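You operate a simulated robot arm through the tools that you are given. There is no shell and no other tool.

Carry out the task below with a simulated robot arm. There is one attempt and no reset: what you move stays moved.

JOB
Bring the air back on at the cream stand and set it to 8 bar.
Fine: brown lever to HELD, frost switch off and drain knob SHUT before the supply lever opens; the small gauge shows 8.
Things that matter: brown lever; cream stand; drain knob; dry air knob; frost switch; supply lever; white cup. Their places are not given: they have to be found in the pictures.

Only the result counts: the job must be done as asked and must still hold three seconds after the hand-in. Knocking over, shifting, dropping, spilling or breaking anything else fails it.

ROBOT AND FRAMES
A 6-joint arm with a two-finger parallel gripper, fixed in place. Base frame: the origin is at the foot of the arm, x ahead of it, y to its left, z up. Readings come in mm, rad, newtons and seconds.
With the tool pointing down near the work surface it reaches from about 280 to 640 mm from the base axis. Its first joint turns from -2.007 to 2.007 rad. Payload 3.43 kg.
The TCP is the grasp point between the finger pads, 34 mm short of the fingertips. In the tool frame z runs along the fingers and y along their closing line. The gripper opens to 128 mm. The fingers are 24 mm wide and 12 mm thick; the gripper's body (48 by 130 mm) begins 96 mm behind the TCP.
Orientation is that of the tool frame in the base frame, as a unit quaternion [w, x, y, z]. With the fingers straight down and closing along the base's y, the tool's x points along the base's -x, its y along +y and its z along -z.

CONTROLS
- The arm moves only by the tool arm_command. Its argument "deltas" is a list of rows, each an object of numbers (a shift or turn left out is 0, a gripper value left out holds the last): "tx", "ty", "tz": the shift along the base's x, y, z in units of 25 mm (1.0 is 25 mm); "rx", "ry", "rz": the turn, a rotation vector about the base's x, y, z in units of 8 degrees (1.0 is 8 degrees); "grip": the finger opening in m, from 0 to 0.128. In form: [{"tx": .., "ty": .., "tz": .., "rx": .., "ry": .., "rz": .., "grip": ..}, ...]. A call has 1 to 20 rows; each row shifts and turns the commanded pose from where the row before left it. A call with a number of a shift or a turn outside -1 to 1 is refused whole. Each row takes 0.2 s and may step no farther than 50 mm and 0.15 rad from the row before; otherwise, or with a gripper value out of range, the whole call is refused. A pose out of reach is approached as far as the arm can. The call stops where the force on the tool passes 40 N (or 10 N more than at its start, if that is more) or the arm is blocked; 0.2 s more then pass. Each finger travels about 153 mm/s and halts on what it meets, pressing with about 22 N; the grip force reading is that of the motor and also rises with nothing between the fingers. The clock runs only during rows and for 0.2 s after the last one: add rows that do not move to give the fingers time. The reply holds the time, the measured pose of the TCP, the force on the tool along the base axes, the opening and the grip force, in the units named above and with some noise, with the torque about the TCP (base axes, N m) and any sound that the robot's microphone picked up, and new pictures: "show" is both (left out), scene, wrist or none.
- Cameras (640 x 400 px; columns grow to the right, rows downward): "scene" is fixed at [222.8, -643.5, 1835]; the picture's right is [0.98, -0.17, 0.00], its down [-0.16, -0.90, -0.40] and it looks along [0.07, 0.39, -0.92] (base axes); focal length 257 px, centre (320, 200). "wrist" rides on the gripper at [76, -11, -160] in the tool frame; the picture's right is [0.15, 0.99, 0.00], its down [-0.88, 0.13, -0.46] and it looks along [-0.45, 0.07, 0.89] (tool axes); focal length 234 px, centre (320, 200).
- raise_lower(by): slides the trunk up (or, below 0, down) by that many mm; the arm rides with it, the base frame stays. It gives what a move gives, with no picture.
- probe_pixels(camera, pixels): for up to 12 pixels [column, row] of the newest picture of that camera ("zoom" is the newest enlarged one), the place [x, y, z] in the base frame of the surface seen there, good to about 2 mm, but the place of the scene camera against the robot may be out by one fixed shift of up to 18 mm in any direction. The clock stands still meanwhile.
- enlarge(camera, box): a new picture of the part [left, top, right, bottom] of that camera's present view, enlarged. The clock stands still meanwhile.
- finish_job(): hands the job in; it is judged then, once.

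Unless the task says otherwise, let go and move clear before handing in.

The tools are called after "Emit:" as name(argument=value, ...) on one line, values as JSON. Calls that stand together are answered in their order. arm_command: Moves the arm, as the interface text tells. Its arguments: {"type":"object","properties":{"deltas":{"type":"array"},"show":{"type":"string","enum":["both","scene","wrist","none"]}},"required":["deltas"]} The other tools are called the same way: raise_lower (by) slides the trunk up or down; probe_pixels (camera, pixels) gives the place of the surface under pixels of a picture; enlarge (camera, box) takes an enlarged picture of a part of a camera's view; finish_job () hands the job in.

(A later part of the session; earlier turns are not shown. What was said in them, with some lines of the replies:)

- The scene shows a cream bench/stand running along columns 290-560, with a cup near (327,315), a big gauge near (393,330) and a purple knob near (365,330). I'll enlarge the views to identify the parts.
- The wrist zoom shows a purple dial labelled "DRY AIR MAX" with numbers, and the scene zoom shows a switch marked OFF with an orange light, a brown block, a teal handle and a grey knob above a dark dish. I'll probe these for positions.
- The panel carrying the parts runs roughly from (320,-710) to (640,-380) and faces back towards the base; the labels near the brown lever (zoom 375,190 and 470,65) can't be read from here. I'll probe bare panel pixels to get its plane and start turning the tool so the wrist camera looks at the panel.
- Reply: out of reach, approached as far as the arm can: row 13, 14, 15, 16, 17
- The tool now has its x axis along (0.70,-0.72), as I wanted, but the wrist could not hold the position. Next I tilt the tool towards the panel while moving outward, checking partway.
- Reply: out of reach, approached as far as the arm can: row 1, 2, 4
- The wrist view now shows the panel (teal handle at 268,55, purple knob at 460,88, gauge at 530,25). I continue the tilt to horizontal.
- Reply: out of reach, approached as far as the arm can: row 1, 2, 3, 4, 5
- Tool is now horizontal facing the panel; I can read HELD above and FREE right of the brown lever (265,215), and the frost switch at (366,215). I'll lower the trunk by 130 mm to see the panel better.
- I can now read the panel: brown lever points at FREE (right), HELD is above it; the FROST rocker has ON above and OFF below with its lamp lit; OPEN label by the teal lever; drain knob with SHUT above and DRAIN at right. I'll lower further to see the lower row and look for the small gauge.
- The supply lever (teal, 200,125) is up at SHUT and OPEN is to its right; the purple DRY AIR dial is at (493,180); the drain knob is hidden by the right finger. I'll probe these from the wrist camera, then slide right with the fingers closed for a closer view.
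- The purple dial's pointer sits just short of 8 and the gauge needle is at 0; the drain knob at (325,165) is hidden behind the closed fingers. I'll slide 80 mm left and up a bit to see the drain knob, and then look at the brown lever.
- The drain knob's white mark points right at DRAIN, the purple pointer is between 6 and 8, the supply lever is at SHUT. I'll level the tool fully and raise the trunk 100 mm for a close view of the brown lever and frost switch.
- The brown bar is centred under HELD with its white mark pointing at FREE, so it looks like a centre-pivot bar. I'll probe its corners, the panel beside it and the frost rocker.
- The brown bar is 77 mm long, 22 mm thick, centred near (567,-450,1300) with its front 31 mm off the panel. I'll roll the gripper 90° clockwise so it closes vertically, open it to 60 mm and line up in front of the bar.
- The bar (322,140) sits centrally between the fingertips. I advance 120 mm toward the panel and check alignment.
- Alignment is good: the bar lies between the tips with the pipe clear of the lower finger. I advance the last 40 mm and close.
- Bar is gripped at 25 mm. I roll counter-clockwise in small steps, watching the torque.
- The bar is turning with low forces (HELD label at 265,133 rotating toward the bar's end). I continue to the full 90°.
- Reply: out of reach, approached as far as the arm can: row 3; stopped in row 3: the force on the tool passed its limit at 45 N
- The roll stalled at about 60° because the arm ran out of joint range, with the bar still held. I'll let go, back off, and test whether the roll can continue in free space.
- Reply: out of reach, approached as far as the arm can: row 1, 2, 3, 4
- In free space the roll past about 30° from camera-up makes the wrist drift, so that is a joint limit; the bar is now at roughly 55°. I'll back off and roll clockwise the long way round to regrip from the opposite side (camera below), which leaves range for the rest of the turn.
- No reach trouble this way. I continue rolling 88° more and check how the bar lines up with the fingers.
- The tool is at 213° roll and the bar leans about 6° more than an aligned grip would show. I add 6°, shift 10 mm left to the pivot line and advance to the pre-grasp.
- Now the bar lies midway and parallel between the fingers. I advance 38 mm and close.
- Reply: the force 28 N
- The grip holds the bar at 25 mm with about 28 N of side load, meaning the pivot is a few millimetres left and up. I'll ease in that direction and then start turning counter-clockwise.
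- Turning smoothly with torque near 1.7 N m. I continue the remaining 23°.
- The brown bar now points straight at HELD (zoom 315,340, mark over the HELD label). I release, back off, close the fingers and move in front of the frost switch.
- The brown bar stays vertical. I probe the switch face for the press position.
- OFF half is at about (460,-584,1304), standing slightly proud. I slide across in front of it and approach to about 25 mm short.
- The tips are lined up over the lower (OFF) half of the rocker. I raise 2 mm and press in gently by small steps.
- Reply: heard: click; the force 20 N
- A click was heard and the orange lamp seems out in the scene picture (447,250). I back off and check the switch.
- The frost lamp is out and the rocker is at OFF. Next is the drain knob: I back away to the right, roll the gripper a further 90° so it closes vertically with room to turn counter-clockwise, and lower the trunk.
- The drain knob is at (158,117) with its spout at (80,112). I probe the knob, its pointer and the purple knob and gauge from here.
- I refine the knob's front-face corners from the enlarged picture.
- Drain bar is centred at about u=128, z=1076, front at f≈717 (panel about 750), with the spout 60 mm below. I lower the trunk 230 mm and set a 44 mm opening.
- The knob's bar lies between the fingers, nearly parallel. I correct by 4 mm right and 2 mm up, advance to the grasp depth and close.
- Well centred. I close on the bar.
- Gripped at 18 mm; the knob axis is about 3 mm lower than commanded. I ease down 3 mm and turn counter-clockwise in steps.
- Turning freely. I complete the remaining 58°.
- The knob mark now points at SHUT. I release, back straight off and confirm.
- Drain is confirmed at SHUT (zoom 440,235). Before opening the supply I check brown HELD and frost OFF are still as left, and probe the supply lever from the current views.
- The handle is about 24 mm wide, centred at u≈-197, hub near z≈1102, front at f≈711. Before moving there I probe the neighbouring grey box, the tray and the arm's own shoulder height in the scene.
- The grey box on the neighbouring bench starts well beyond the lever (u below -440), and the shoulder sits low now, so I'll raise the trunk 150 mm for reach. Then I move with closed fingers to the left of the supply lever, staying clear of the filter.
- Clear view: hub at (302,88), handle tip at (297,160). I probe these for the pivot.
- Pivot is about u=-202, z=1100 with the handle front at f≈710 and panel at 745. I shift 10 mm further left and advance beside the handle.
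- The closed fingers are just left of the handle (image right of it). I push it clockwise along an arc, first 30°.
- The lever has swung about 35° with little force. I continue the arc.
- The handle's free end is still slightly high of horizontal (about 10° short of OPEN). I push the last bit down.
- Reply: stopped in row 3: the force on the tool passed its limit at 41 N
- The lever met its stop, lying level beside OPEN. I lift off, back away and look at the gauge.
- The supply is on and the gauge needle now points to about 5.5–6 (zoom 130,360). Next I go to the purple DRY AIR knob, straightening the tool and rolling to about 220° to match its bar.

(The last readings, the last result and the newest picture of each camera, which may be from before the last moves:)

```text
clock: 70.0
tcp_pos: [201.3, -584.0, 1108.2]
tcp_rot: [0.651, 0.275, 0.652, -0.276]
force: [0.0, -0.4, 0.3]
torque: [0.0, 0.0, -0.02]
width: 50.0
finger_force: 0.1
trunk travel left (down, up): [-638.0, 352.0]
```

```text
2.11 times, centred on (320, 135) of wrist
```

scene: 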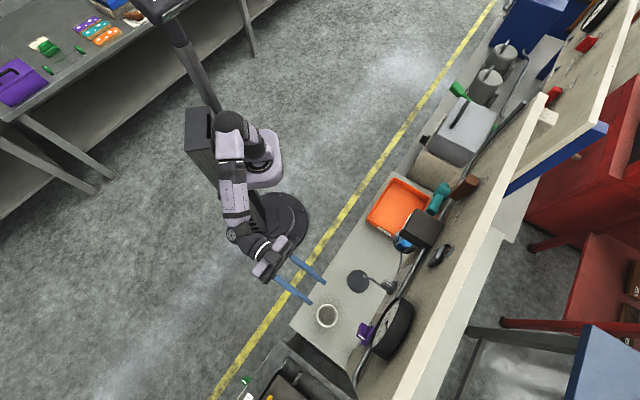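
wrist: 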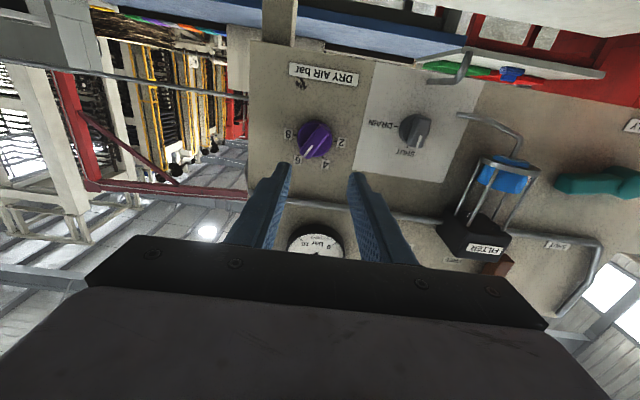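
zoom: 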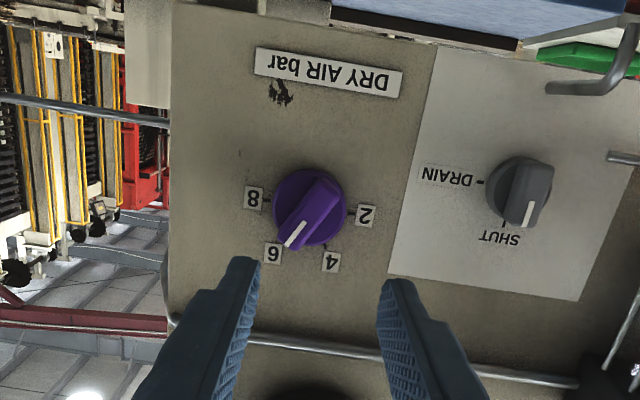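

The purple pointer is at 6, matching the gauge at about 6; turning 60° clockwise should bring it to 8. I probe the knob's position before gripping.

Emit:
probe_pixels(camera="zoom", pixels=[[308, 212], [290, 240], [328, 188], [296, 210], [320, 216], [275, 205], [346, 210], [310, 172], [310, 245], [250, 230], [315, 300]])

Emit:
arm_command(deltas=[{"rx": 0.695, "ry": -0.72}, {"rx": 0.695, "ry": -0.72}, {"rx": 0.695, "ry": -0.72}, {"rx": 0.278, "ry": -0.288}, {}], show="wrist")

Emit:
enlarge(camera="wrist", box=[200, 40, 440, 230])

```text
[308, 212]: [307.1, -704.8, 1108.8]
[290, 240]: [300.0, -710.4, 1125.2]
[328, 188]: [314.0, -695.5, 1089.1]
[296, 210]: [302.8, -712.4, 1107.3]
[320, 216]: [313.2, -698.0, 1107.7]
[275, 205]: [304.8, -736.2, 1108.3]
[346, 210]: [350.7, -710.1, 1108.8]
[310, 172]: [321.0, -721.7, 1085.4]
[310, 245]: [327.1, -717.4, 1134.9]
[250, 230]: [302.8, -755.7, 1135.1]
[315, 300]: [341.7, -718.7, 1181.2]
```

```text
clock: 71.2
tcp_pos: [201.6, -583.5, 1108.3]
tcp_rot: [0.697, 0.42, 0.569, -0.116]
force: [0.9, 0.0, -0.5]
torque: [0.02, 0.02, 0.01]
width: 49.9
finger_force: 0.1
trunk travel left (down, up): [-638.0, 352.0]
```

wrist: 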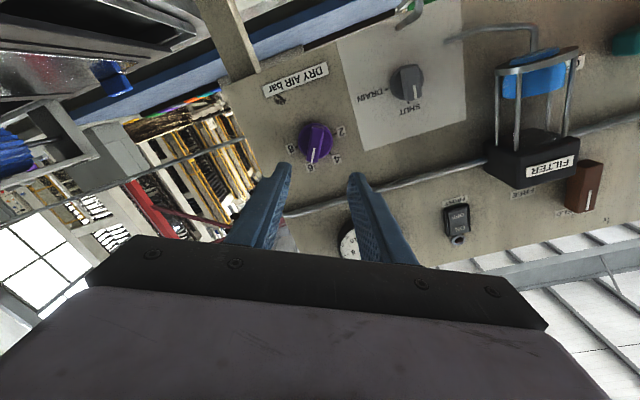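

```text
2.11 times, centred on (320, 135) of wrist
```

zoom: 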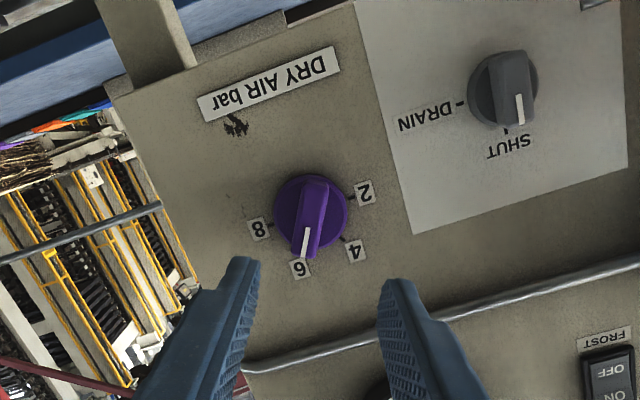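

The knob centre is at about u=267, z=1108, front at f≈720. I shift 7 mm right and advance to just in front of it.

Emit:
arm_command(deltas=[{"tx": -0.202, "ty": -0.195}, {"tx": 0.667, "ty": -0.691}, {"tx": 0.667, "ty": -0.691}, {"tx": 0.667, "ty": -0.691}, {"tx": 0.667, "ty": -0.691}, {}], show="wrist")

Emit:
enlarge(camera="wrist", box=[200, 40, 440, 230])

```text
clock: 72.5
tcp_pos: [264.4, -657.4, 1107.8]
tcp_rot: [0.698, 0.42, 0.569, -0.116]
force: [0.1, 0.1, 0.0]
torque: [-0.02, 0.01, -0.01]
width: 49.8
finger_force: 0.1
trunk travel left (down, up): [-638.0, 352.0]
```

wrist: 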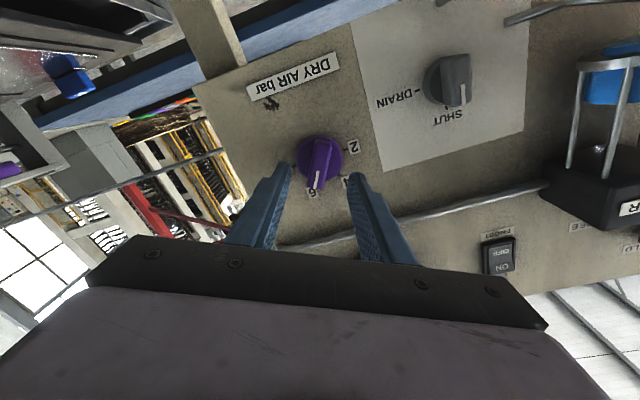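

```text
2.11 times, centred on (320, 135) of wrist
```

zoom: 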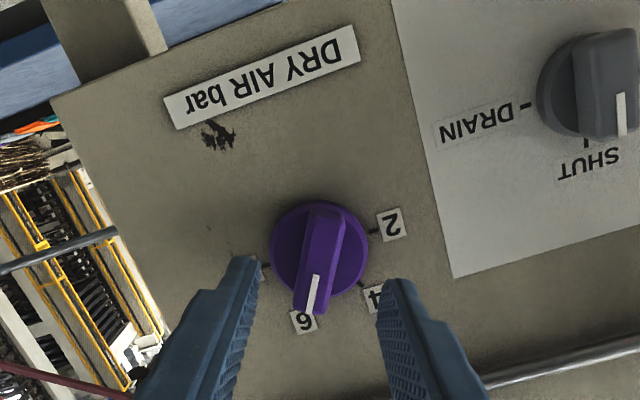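

The bar is centred and aligned. I advance 47 mm and close on it.

Emit:
arm_command(deltas=[{"tx": 0.653, "ty": -0.677}, {"tx": 0.653, "ty": -0.677}, {"grip": 0.03}, {"grip": 0.0}, {"grip": 0.0}], show="wrist")

Emit:
enlarge(camera="wrist", box=[200, 40, 440, 230])

```text
clock: 73.8
tcp_pos: [297.0, -690.9, 1109.3]
tcp_rot: [0.698, 0.421, 0.568, -0.116]
force: [0.7, -2.7, 0.7]
torque: [-0.25, -0.28, 0.62]
width: 18.0
finger_force: 44.9
trunk travel left (down, up): [-638.0, 352.0]
```

wrist: 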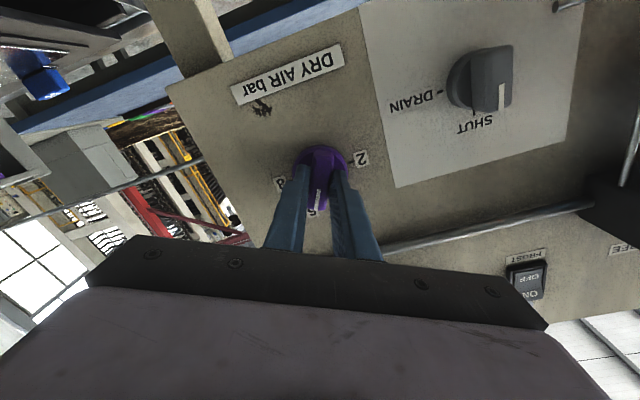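

```text
2.11 times, centred on (320, 135) of wrist
```

zoom: 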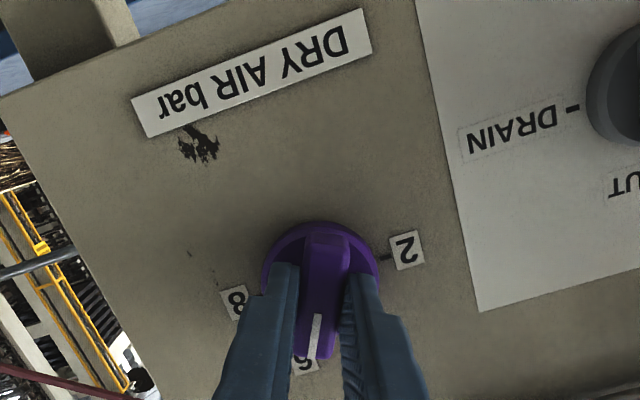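

Clean grip at 18 mm. I turn clockwise 48° and check the gauge.

Emit:
arm_command(deltas=[{"rx": 0.695, "ry": -0.72}, {"rx": 0.695, "ry": -0.72}, {"rx": 0.695, "ry": -0.72}, {"rx": 0.695, "ry": -0.72}, {"rx": 0.695, "ry": -0.72}, {"rx": 0.695, "ry": -0.72}, {}, {}], show="both")

Emit:
enlarge(camera="wrist", box=[380, 80, 640, 290])

Emit:
enlarge(camera="scene", box=[360, 290, 430, 370])

```text
clock: 75.5
tcp_pos: [297.3, -689.9, 1110.0]
tcp_rot: [0.685, 0.614, 0.348, 0.177]
force: [3.0, -5.4, 10.8]
torque: [-0.2, -0.2, 0.43]
width: 17.9
finger_force: 45.0
trunk travel left (down, up): [-638.0, 352.0]
```

scene: 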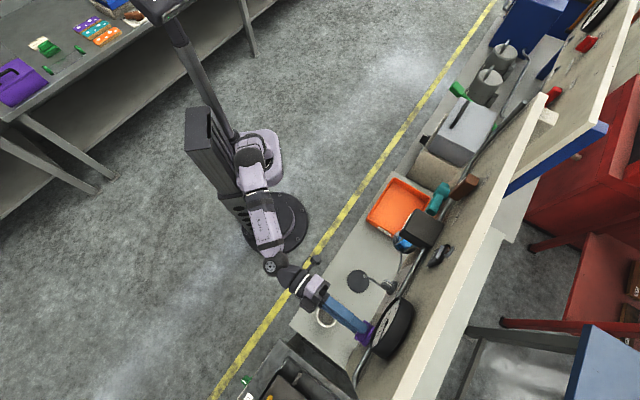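
wrist: 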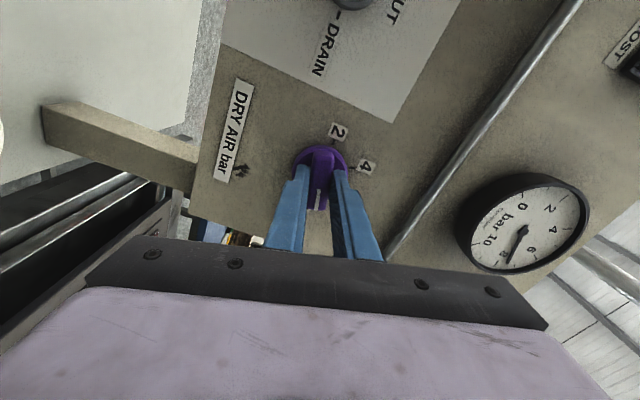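

```text
1.90 times, centred on (510, 185) of wrist
```

zoom: 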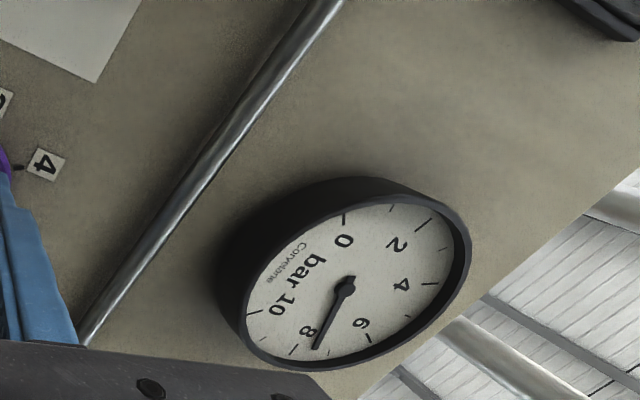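

```text
5.00 times, centred on (395, 330) of scene
```

zoom: 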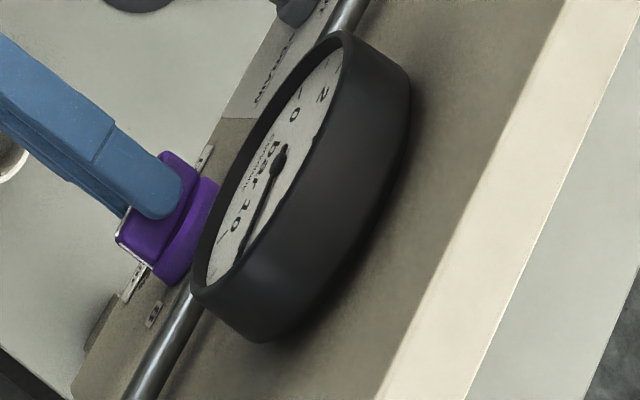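

The gauge reads about 7.6 (needle tip zoom 316,348, 8-tick at 293,350), consistent with 30° per bar. I turn another 12° clockwise.

Emit:
arm_command(deltas=[{"rx": 0.521, "ry": -0.54}, {"rx": 0.521, "ry": -0.54}, {}, {}, {}], show="wrist")

Emit:
enlarge(camera="wrist", box=[440, 130, 600, 290])

```text
clock: 76.8
tcp_pos: [295.2, -689.5, 1110.9]
tcp_rot: [0.664, 0.647, 0.282, 0.248]
force: [4.8, -6.6, 14.7]
torque: [-0.18, -0.18, -0.2]
width: 17.9
finger_force: 45.2
trunk travel left (down, up): [-638.0, 352.0]
```

wrist: 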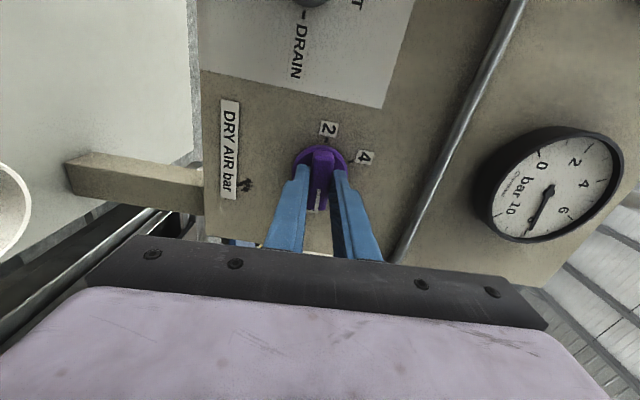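

```text
2.50 times, centred on (520, 210) of wrist
```

zoom: 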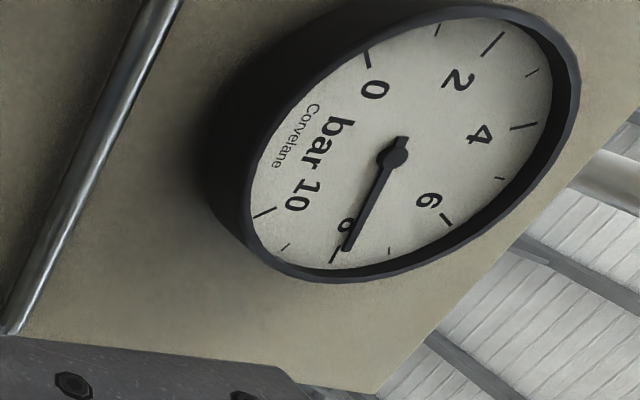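

The needle is close to 8, perhaps 7.9. I enlarge further for a precise reading.

Emit:
enlarge(camera="wrist", box=[510, 170, 590, 250])

Emit:
enlarge(camera="wrist", box=[270, 110, 400, 230])

```text
5.00 times, centred on (550, 210) of wrist
```

zoom: 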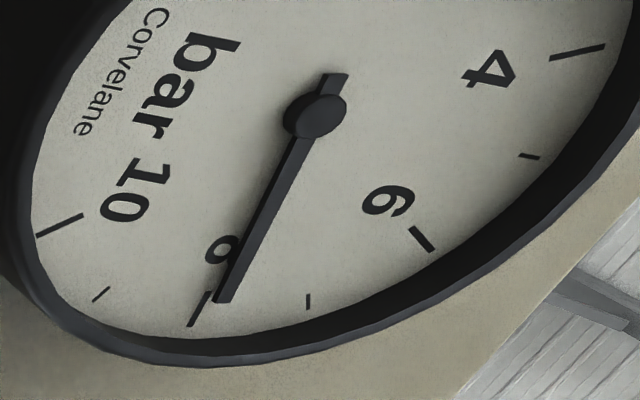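

```text
3.33 times, centred on (335, 170) of wrist
```

zoom: 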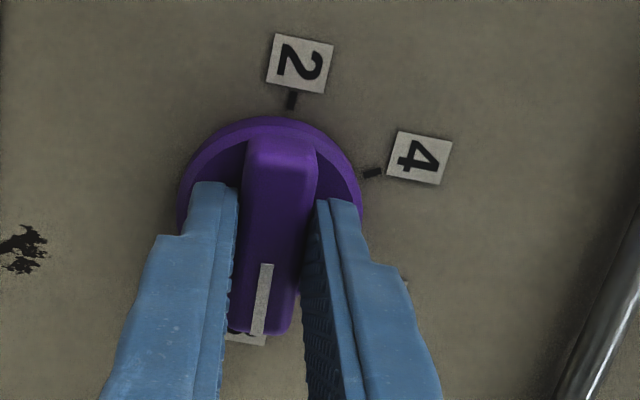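

The needle reads about 7.85. I turn 4° more and recheck.

Emit:
arm_command(deltas=[{"rx": 0.348, "ry": -0.36}, {}, {}], show="wrist")

Emit:
enlarge(camera="wrist", box=[510, 160, 590, 240])

```text
clock: 77.5
tcp_pos: [296.0, -689.6, 1109.2]
tcp_rot: [0.655, 0.656, 0.259, 0.271]
force: [5.1, -7.4, 14.6]
torque: [-0.47, 0.69, -0.2]
width: 17.8
finger_force: 45.2
trunk travel left (down, up): [-638.0, 352.0]
```

wrist: 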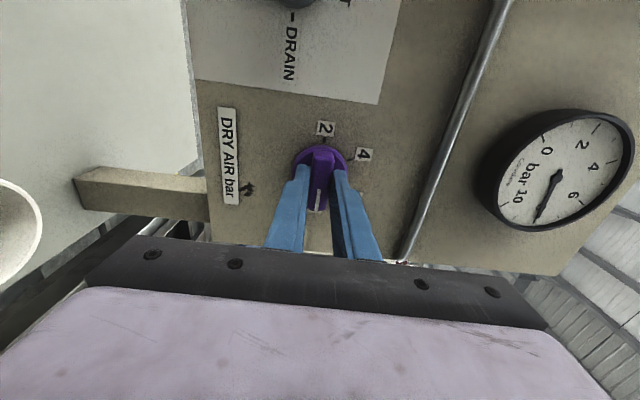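

```text
5.00 times, centred on (550, 200) of wrist
```

zoom: 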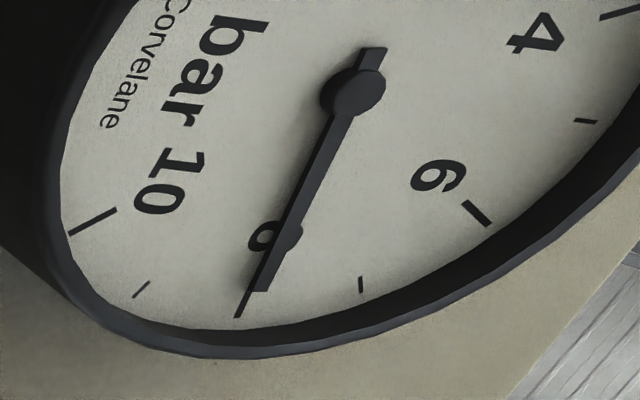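

The needle is now about 7.92. I turn another 3° and recheck.

Emit:
arm_command(deltas=[{"rx": 0.261, "ry": -0.27}, {}, {}], show="wrist")

Emit:
enlarge(camera="wrist", box=[510, 160, 590, 240])

```text
clock: 78.3
tcp_pos: [297.9, -689.7, 1109.9]
tcp_rot: [0.647, 0.663, 0.243, 0.288]
force: [4.6, -4.8, 13.7]
torque: [-0.89, 1.12, -0.17]
width: 18.8
finger_force: 45.3
trunk travel left (down, up): [-638.0, 352.0]
```

wrist: 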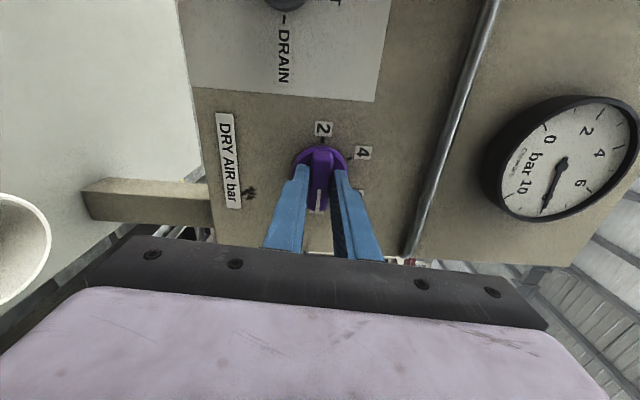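

```text
5.00 times, centred on (550, 200) of wrist
```

zoom: 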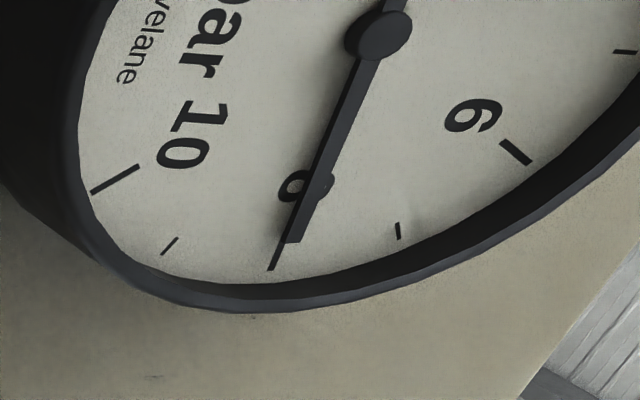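

The torque rose to about 1.4 N m and the needle no longer moved, so the knob seems to be at its end at 8. I unwind 3° of strain, release, back off and read the gauge square-on.

Emit:
arm_command(deltas=[{"rx": -0.261, "ry": 0.27}, {"grip": 0.03}, {"grip": 0.05}, {"grip": 0.05}, {"tx": -0.667, "ty": 0.691}, {"tx": -0.667, "ty": 0.691}, {"tx": -0.667, "ty": 0.691}, {"tx": -0.667, "ty": 0.691}, {"tx": -0.667, "ty": 0.691}, {"tx": -0.667, "ty": 0.691}, {}], show="both")

Emit:
enlarge(camera="wrist", box=[240, 60, 560, 260])

```text
clock: 80.8
tcp_pos: [195.9, -585.6, 1108.9]
tcp_rot: [0.654, 0.657, 0.26, 0.272]
force: [-0.1, 0.9, -0.6]
torque: [0.01, 0.0, -0.01]
width: 50.0
finger_force: 0.0
trunk travel left (down, up): [-638.0, 352.0]
```

scene: 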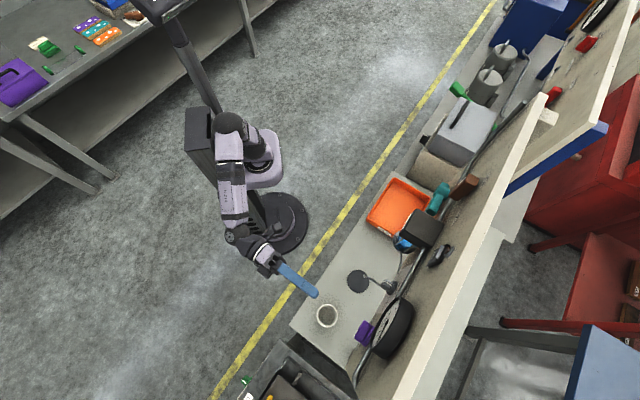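
wrist: 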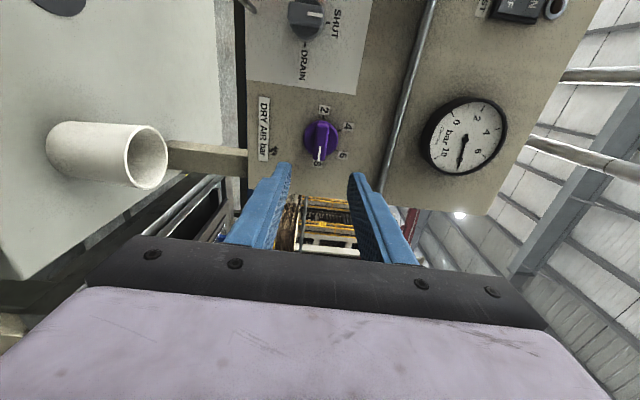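

```text
2.00 times, centred on (400, 160) of wrist
```

zoom: 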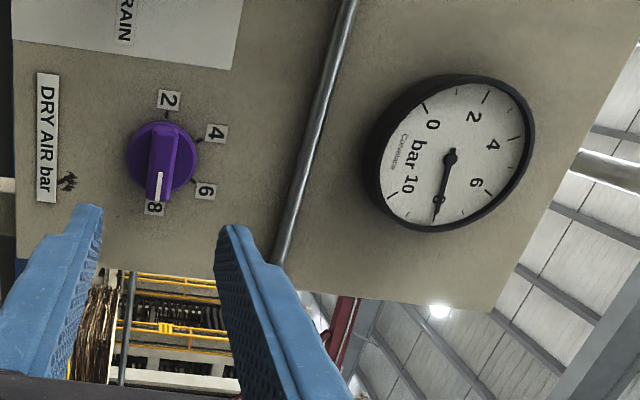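

The knob points at 8 and the needle looks at 8. I raise the trunk so the camera faces the gauge directly for an exact reading.

Emit:
raise_lower(by=190)

Emit:
arm_command(deltas=[{}], show="wrist")

Emit:
enlarge(camera="wrist", box=[260, 70, 380, 180])

```text
clock: 82.8
tcp_pos: [198.1, -587.6, 1299.2]
tcp_rot: [0.654, 0.657, 0.259, 0.271]
force: [0.1, -0.6, 0.0]
torque: [-0.02, -0.01, -0.02]
width: 50.1
finger_force: 0.0
trunk travel left (down, up): [-828.0, 162.0]
```

```text
clock: 83.2
tcp_pos: [196.3, -587.0, 1299.2]
tcp_rot: [0.653, 0.658, 0.259, 0.271]
force: [1.2, 0.4, -0.1]
torque: [0.01, -0.04, -0.01]
width: 50.1
finger_force: 0.0
trunk travel left (down, up): [-828.0, 162.0]
```

wrist: 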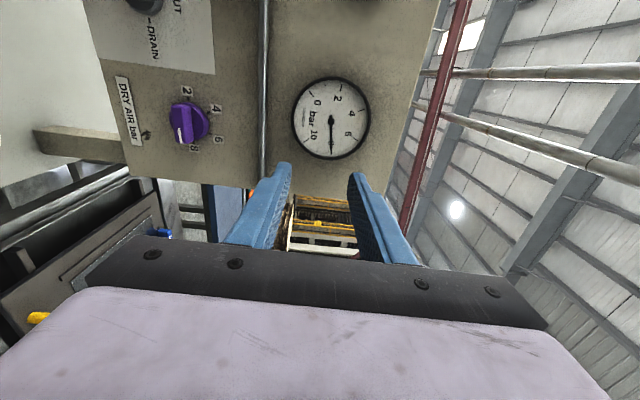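

```text
3.64 times, centred on (320, 125) of wrist
```

zoom: 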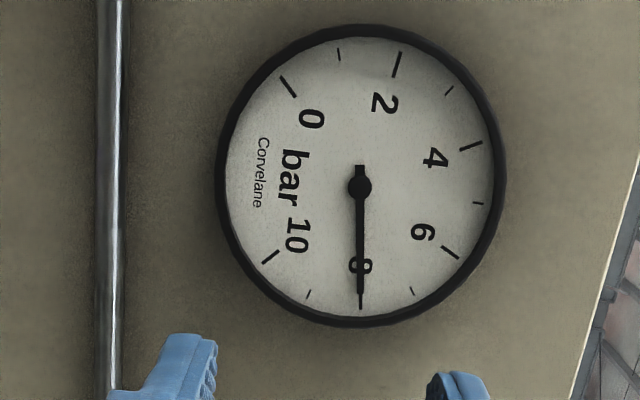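

Seen square-on, the needle lies exactly on the 8 tick (zoom 360,300). I do a final check of the other controls and the cup, backing further away.

Emit:
arm_command(deltas=[{"tx": -0.3, "ty": 0.8}, {"tx": -0.1, "ty": 0.8}, {"tx": 0.5, "ty": 0.7}, {"tx": 0.5, "ty": 0.7}, {"tx": 0.5, "ty": 0.5}, {}], show="both")

Emit:
enlarge(camera="wrist", box=[60, 0, 400, 240])

Emit:
enlarge(camera="scene", box=[300, 160, 490, 370])

```text
clock: 84.6
tcp_pos: [223.2, -499.7, 1299.2]
tcp_rot: [0.654, 0.658, 0.259, 0.271]
force: [1.0, -0.1, -0.8]
torque: [-0.01, -0.05, 0.01]
width: 50.1
finger_force: 0.0
trunk travel left (down, up): [-828.0, 162.0]
```

scene: 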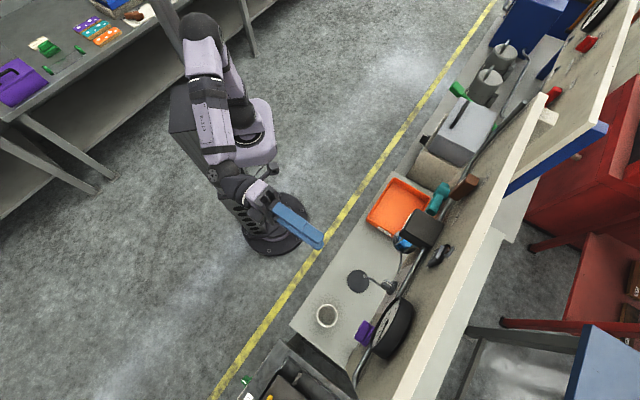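
wrist: 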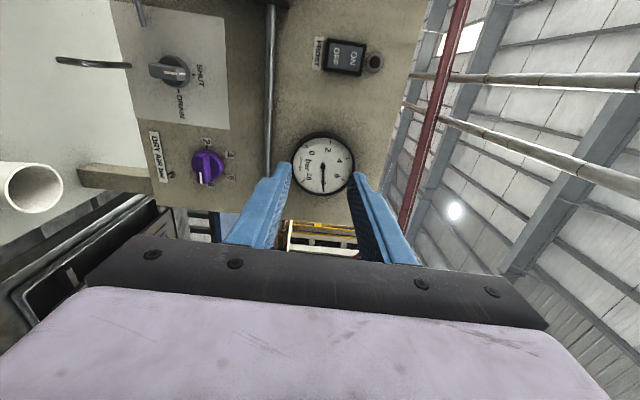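

```text
1.67 times, centred on (230, 120) of wrist
```

zoom: 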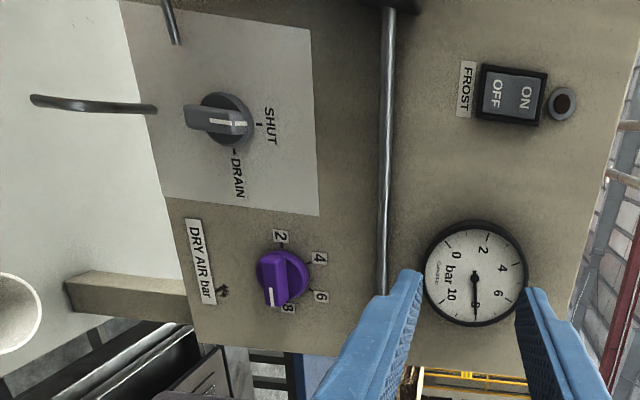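

```text
1.90 times, centred on (395, 265) of scene
```

zoom: 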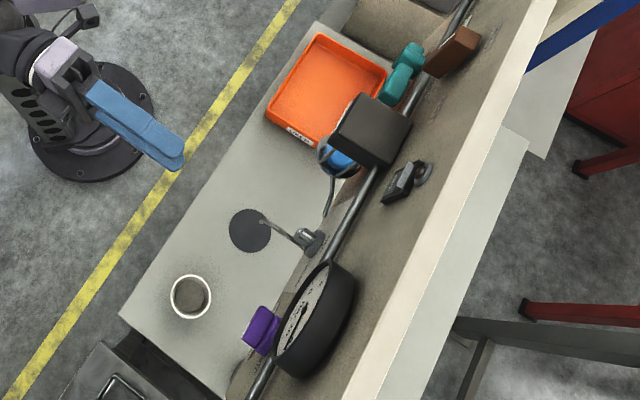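

Everything reads as asked: the drain is at SHUT, the frost lamp is dark with the switch at OFF, and the brown bar is upright at HELD. The supply lever is level at OPEN, the gauge is on 8, and the cup and tray haven't moved. The arm is clear, so I hand in.

Emit:
finish_job()

```text
The job is handed in.
```

The air is back on at the cream stand and the gauge reads 8 bar; the job is handed in, but I got no verdict back.

- **Before opening the supply:** I turned the brown lever to HELD. I pressed the frost switch to OFF, and its lamp went dark. I turned the drain knob to SHUT.
- **Supply lever:** I pushed it clockwise to its stop at OPEN, and the gauge rose to about 6 bar.
- **Dry air knob:** I turned it clockwise until it would go no further, pointing at 8. Seen straight on afterwards, the needle sat on the 8 mark.
- **Gauge:** I found only one gauge on this stand, so I took it to be the small gauge you meant.
- **Surroundings:** The white cup and the orange tray look unmoved in the last picture. The gripper was empty and clear of the stand when I handed in.
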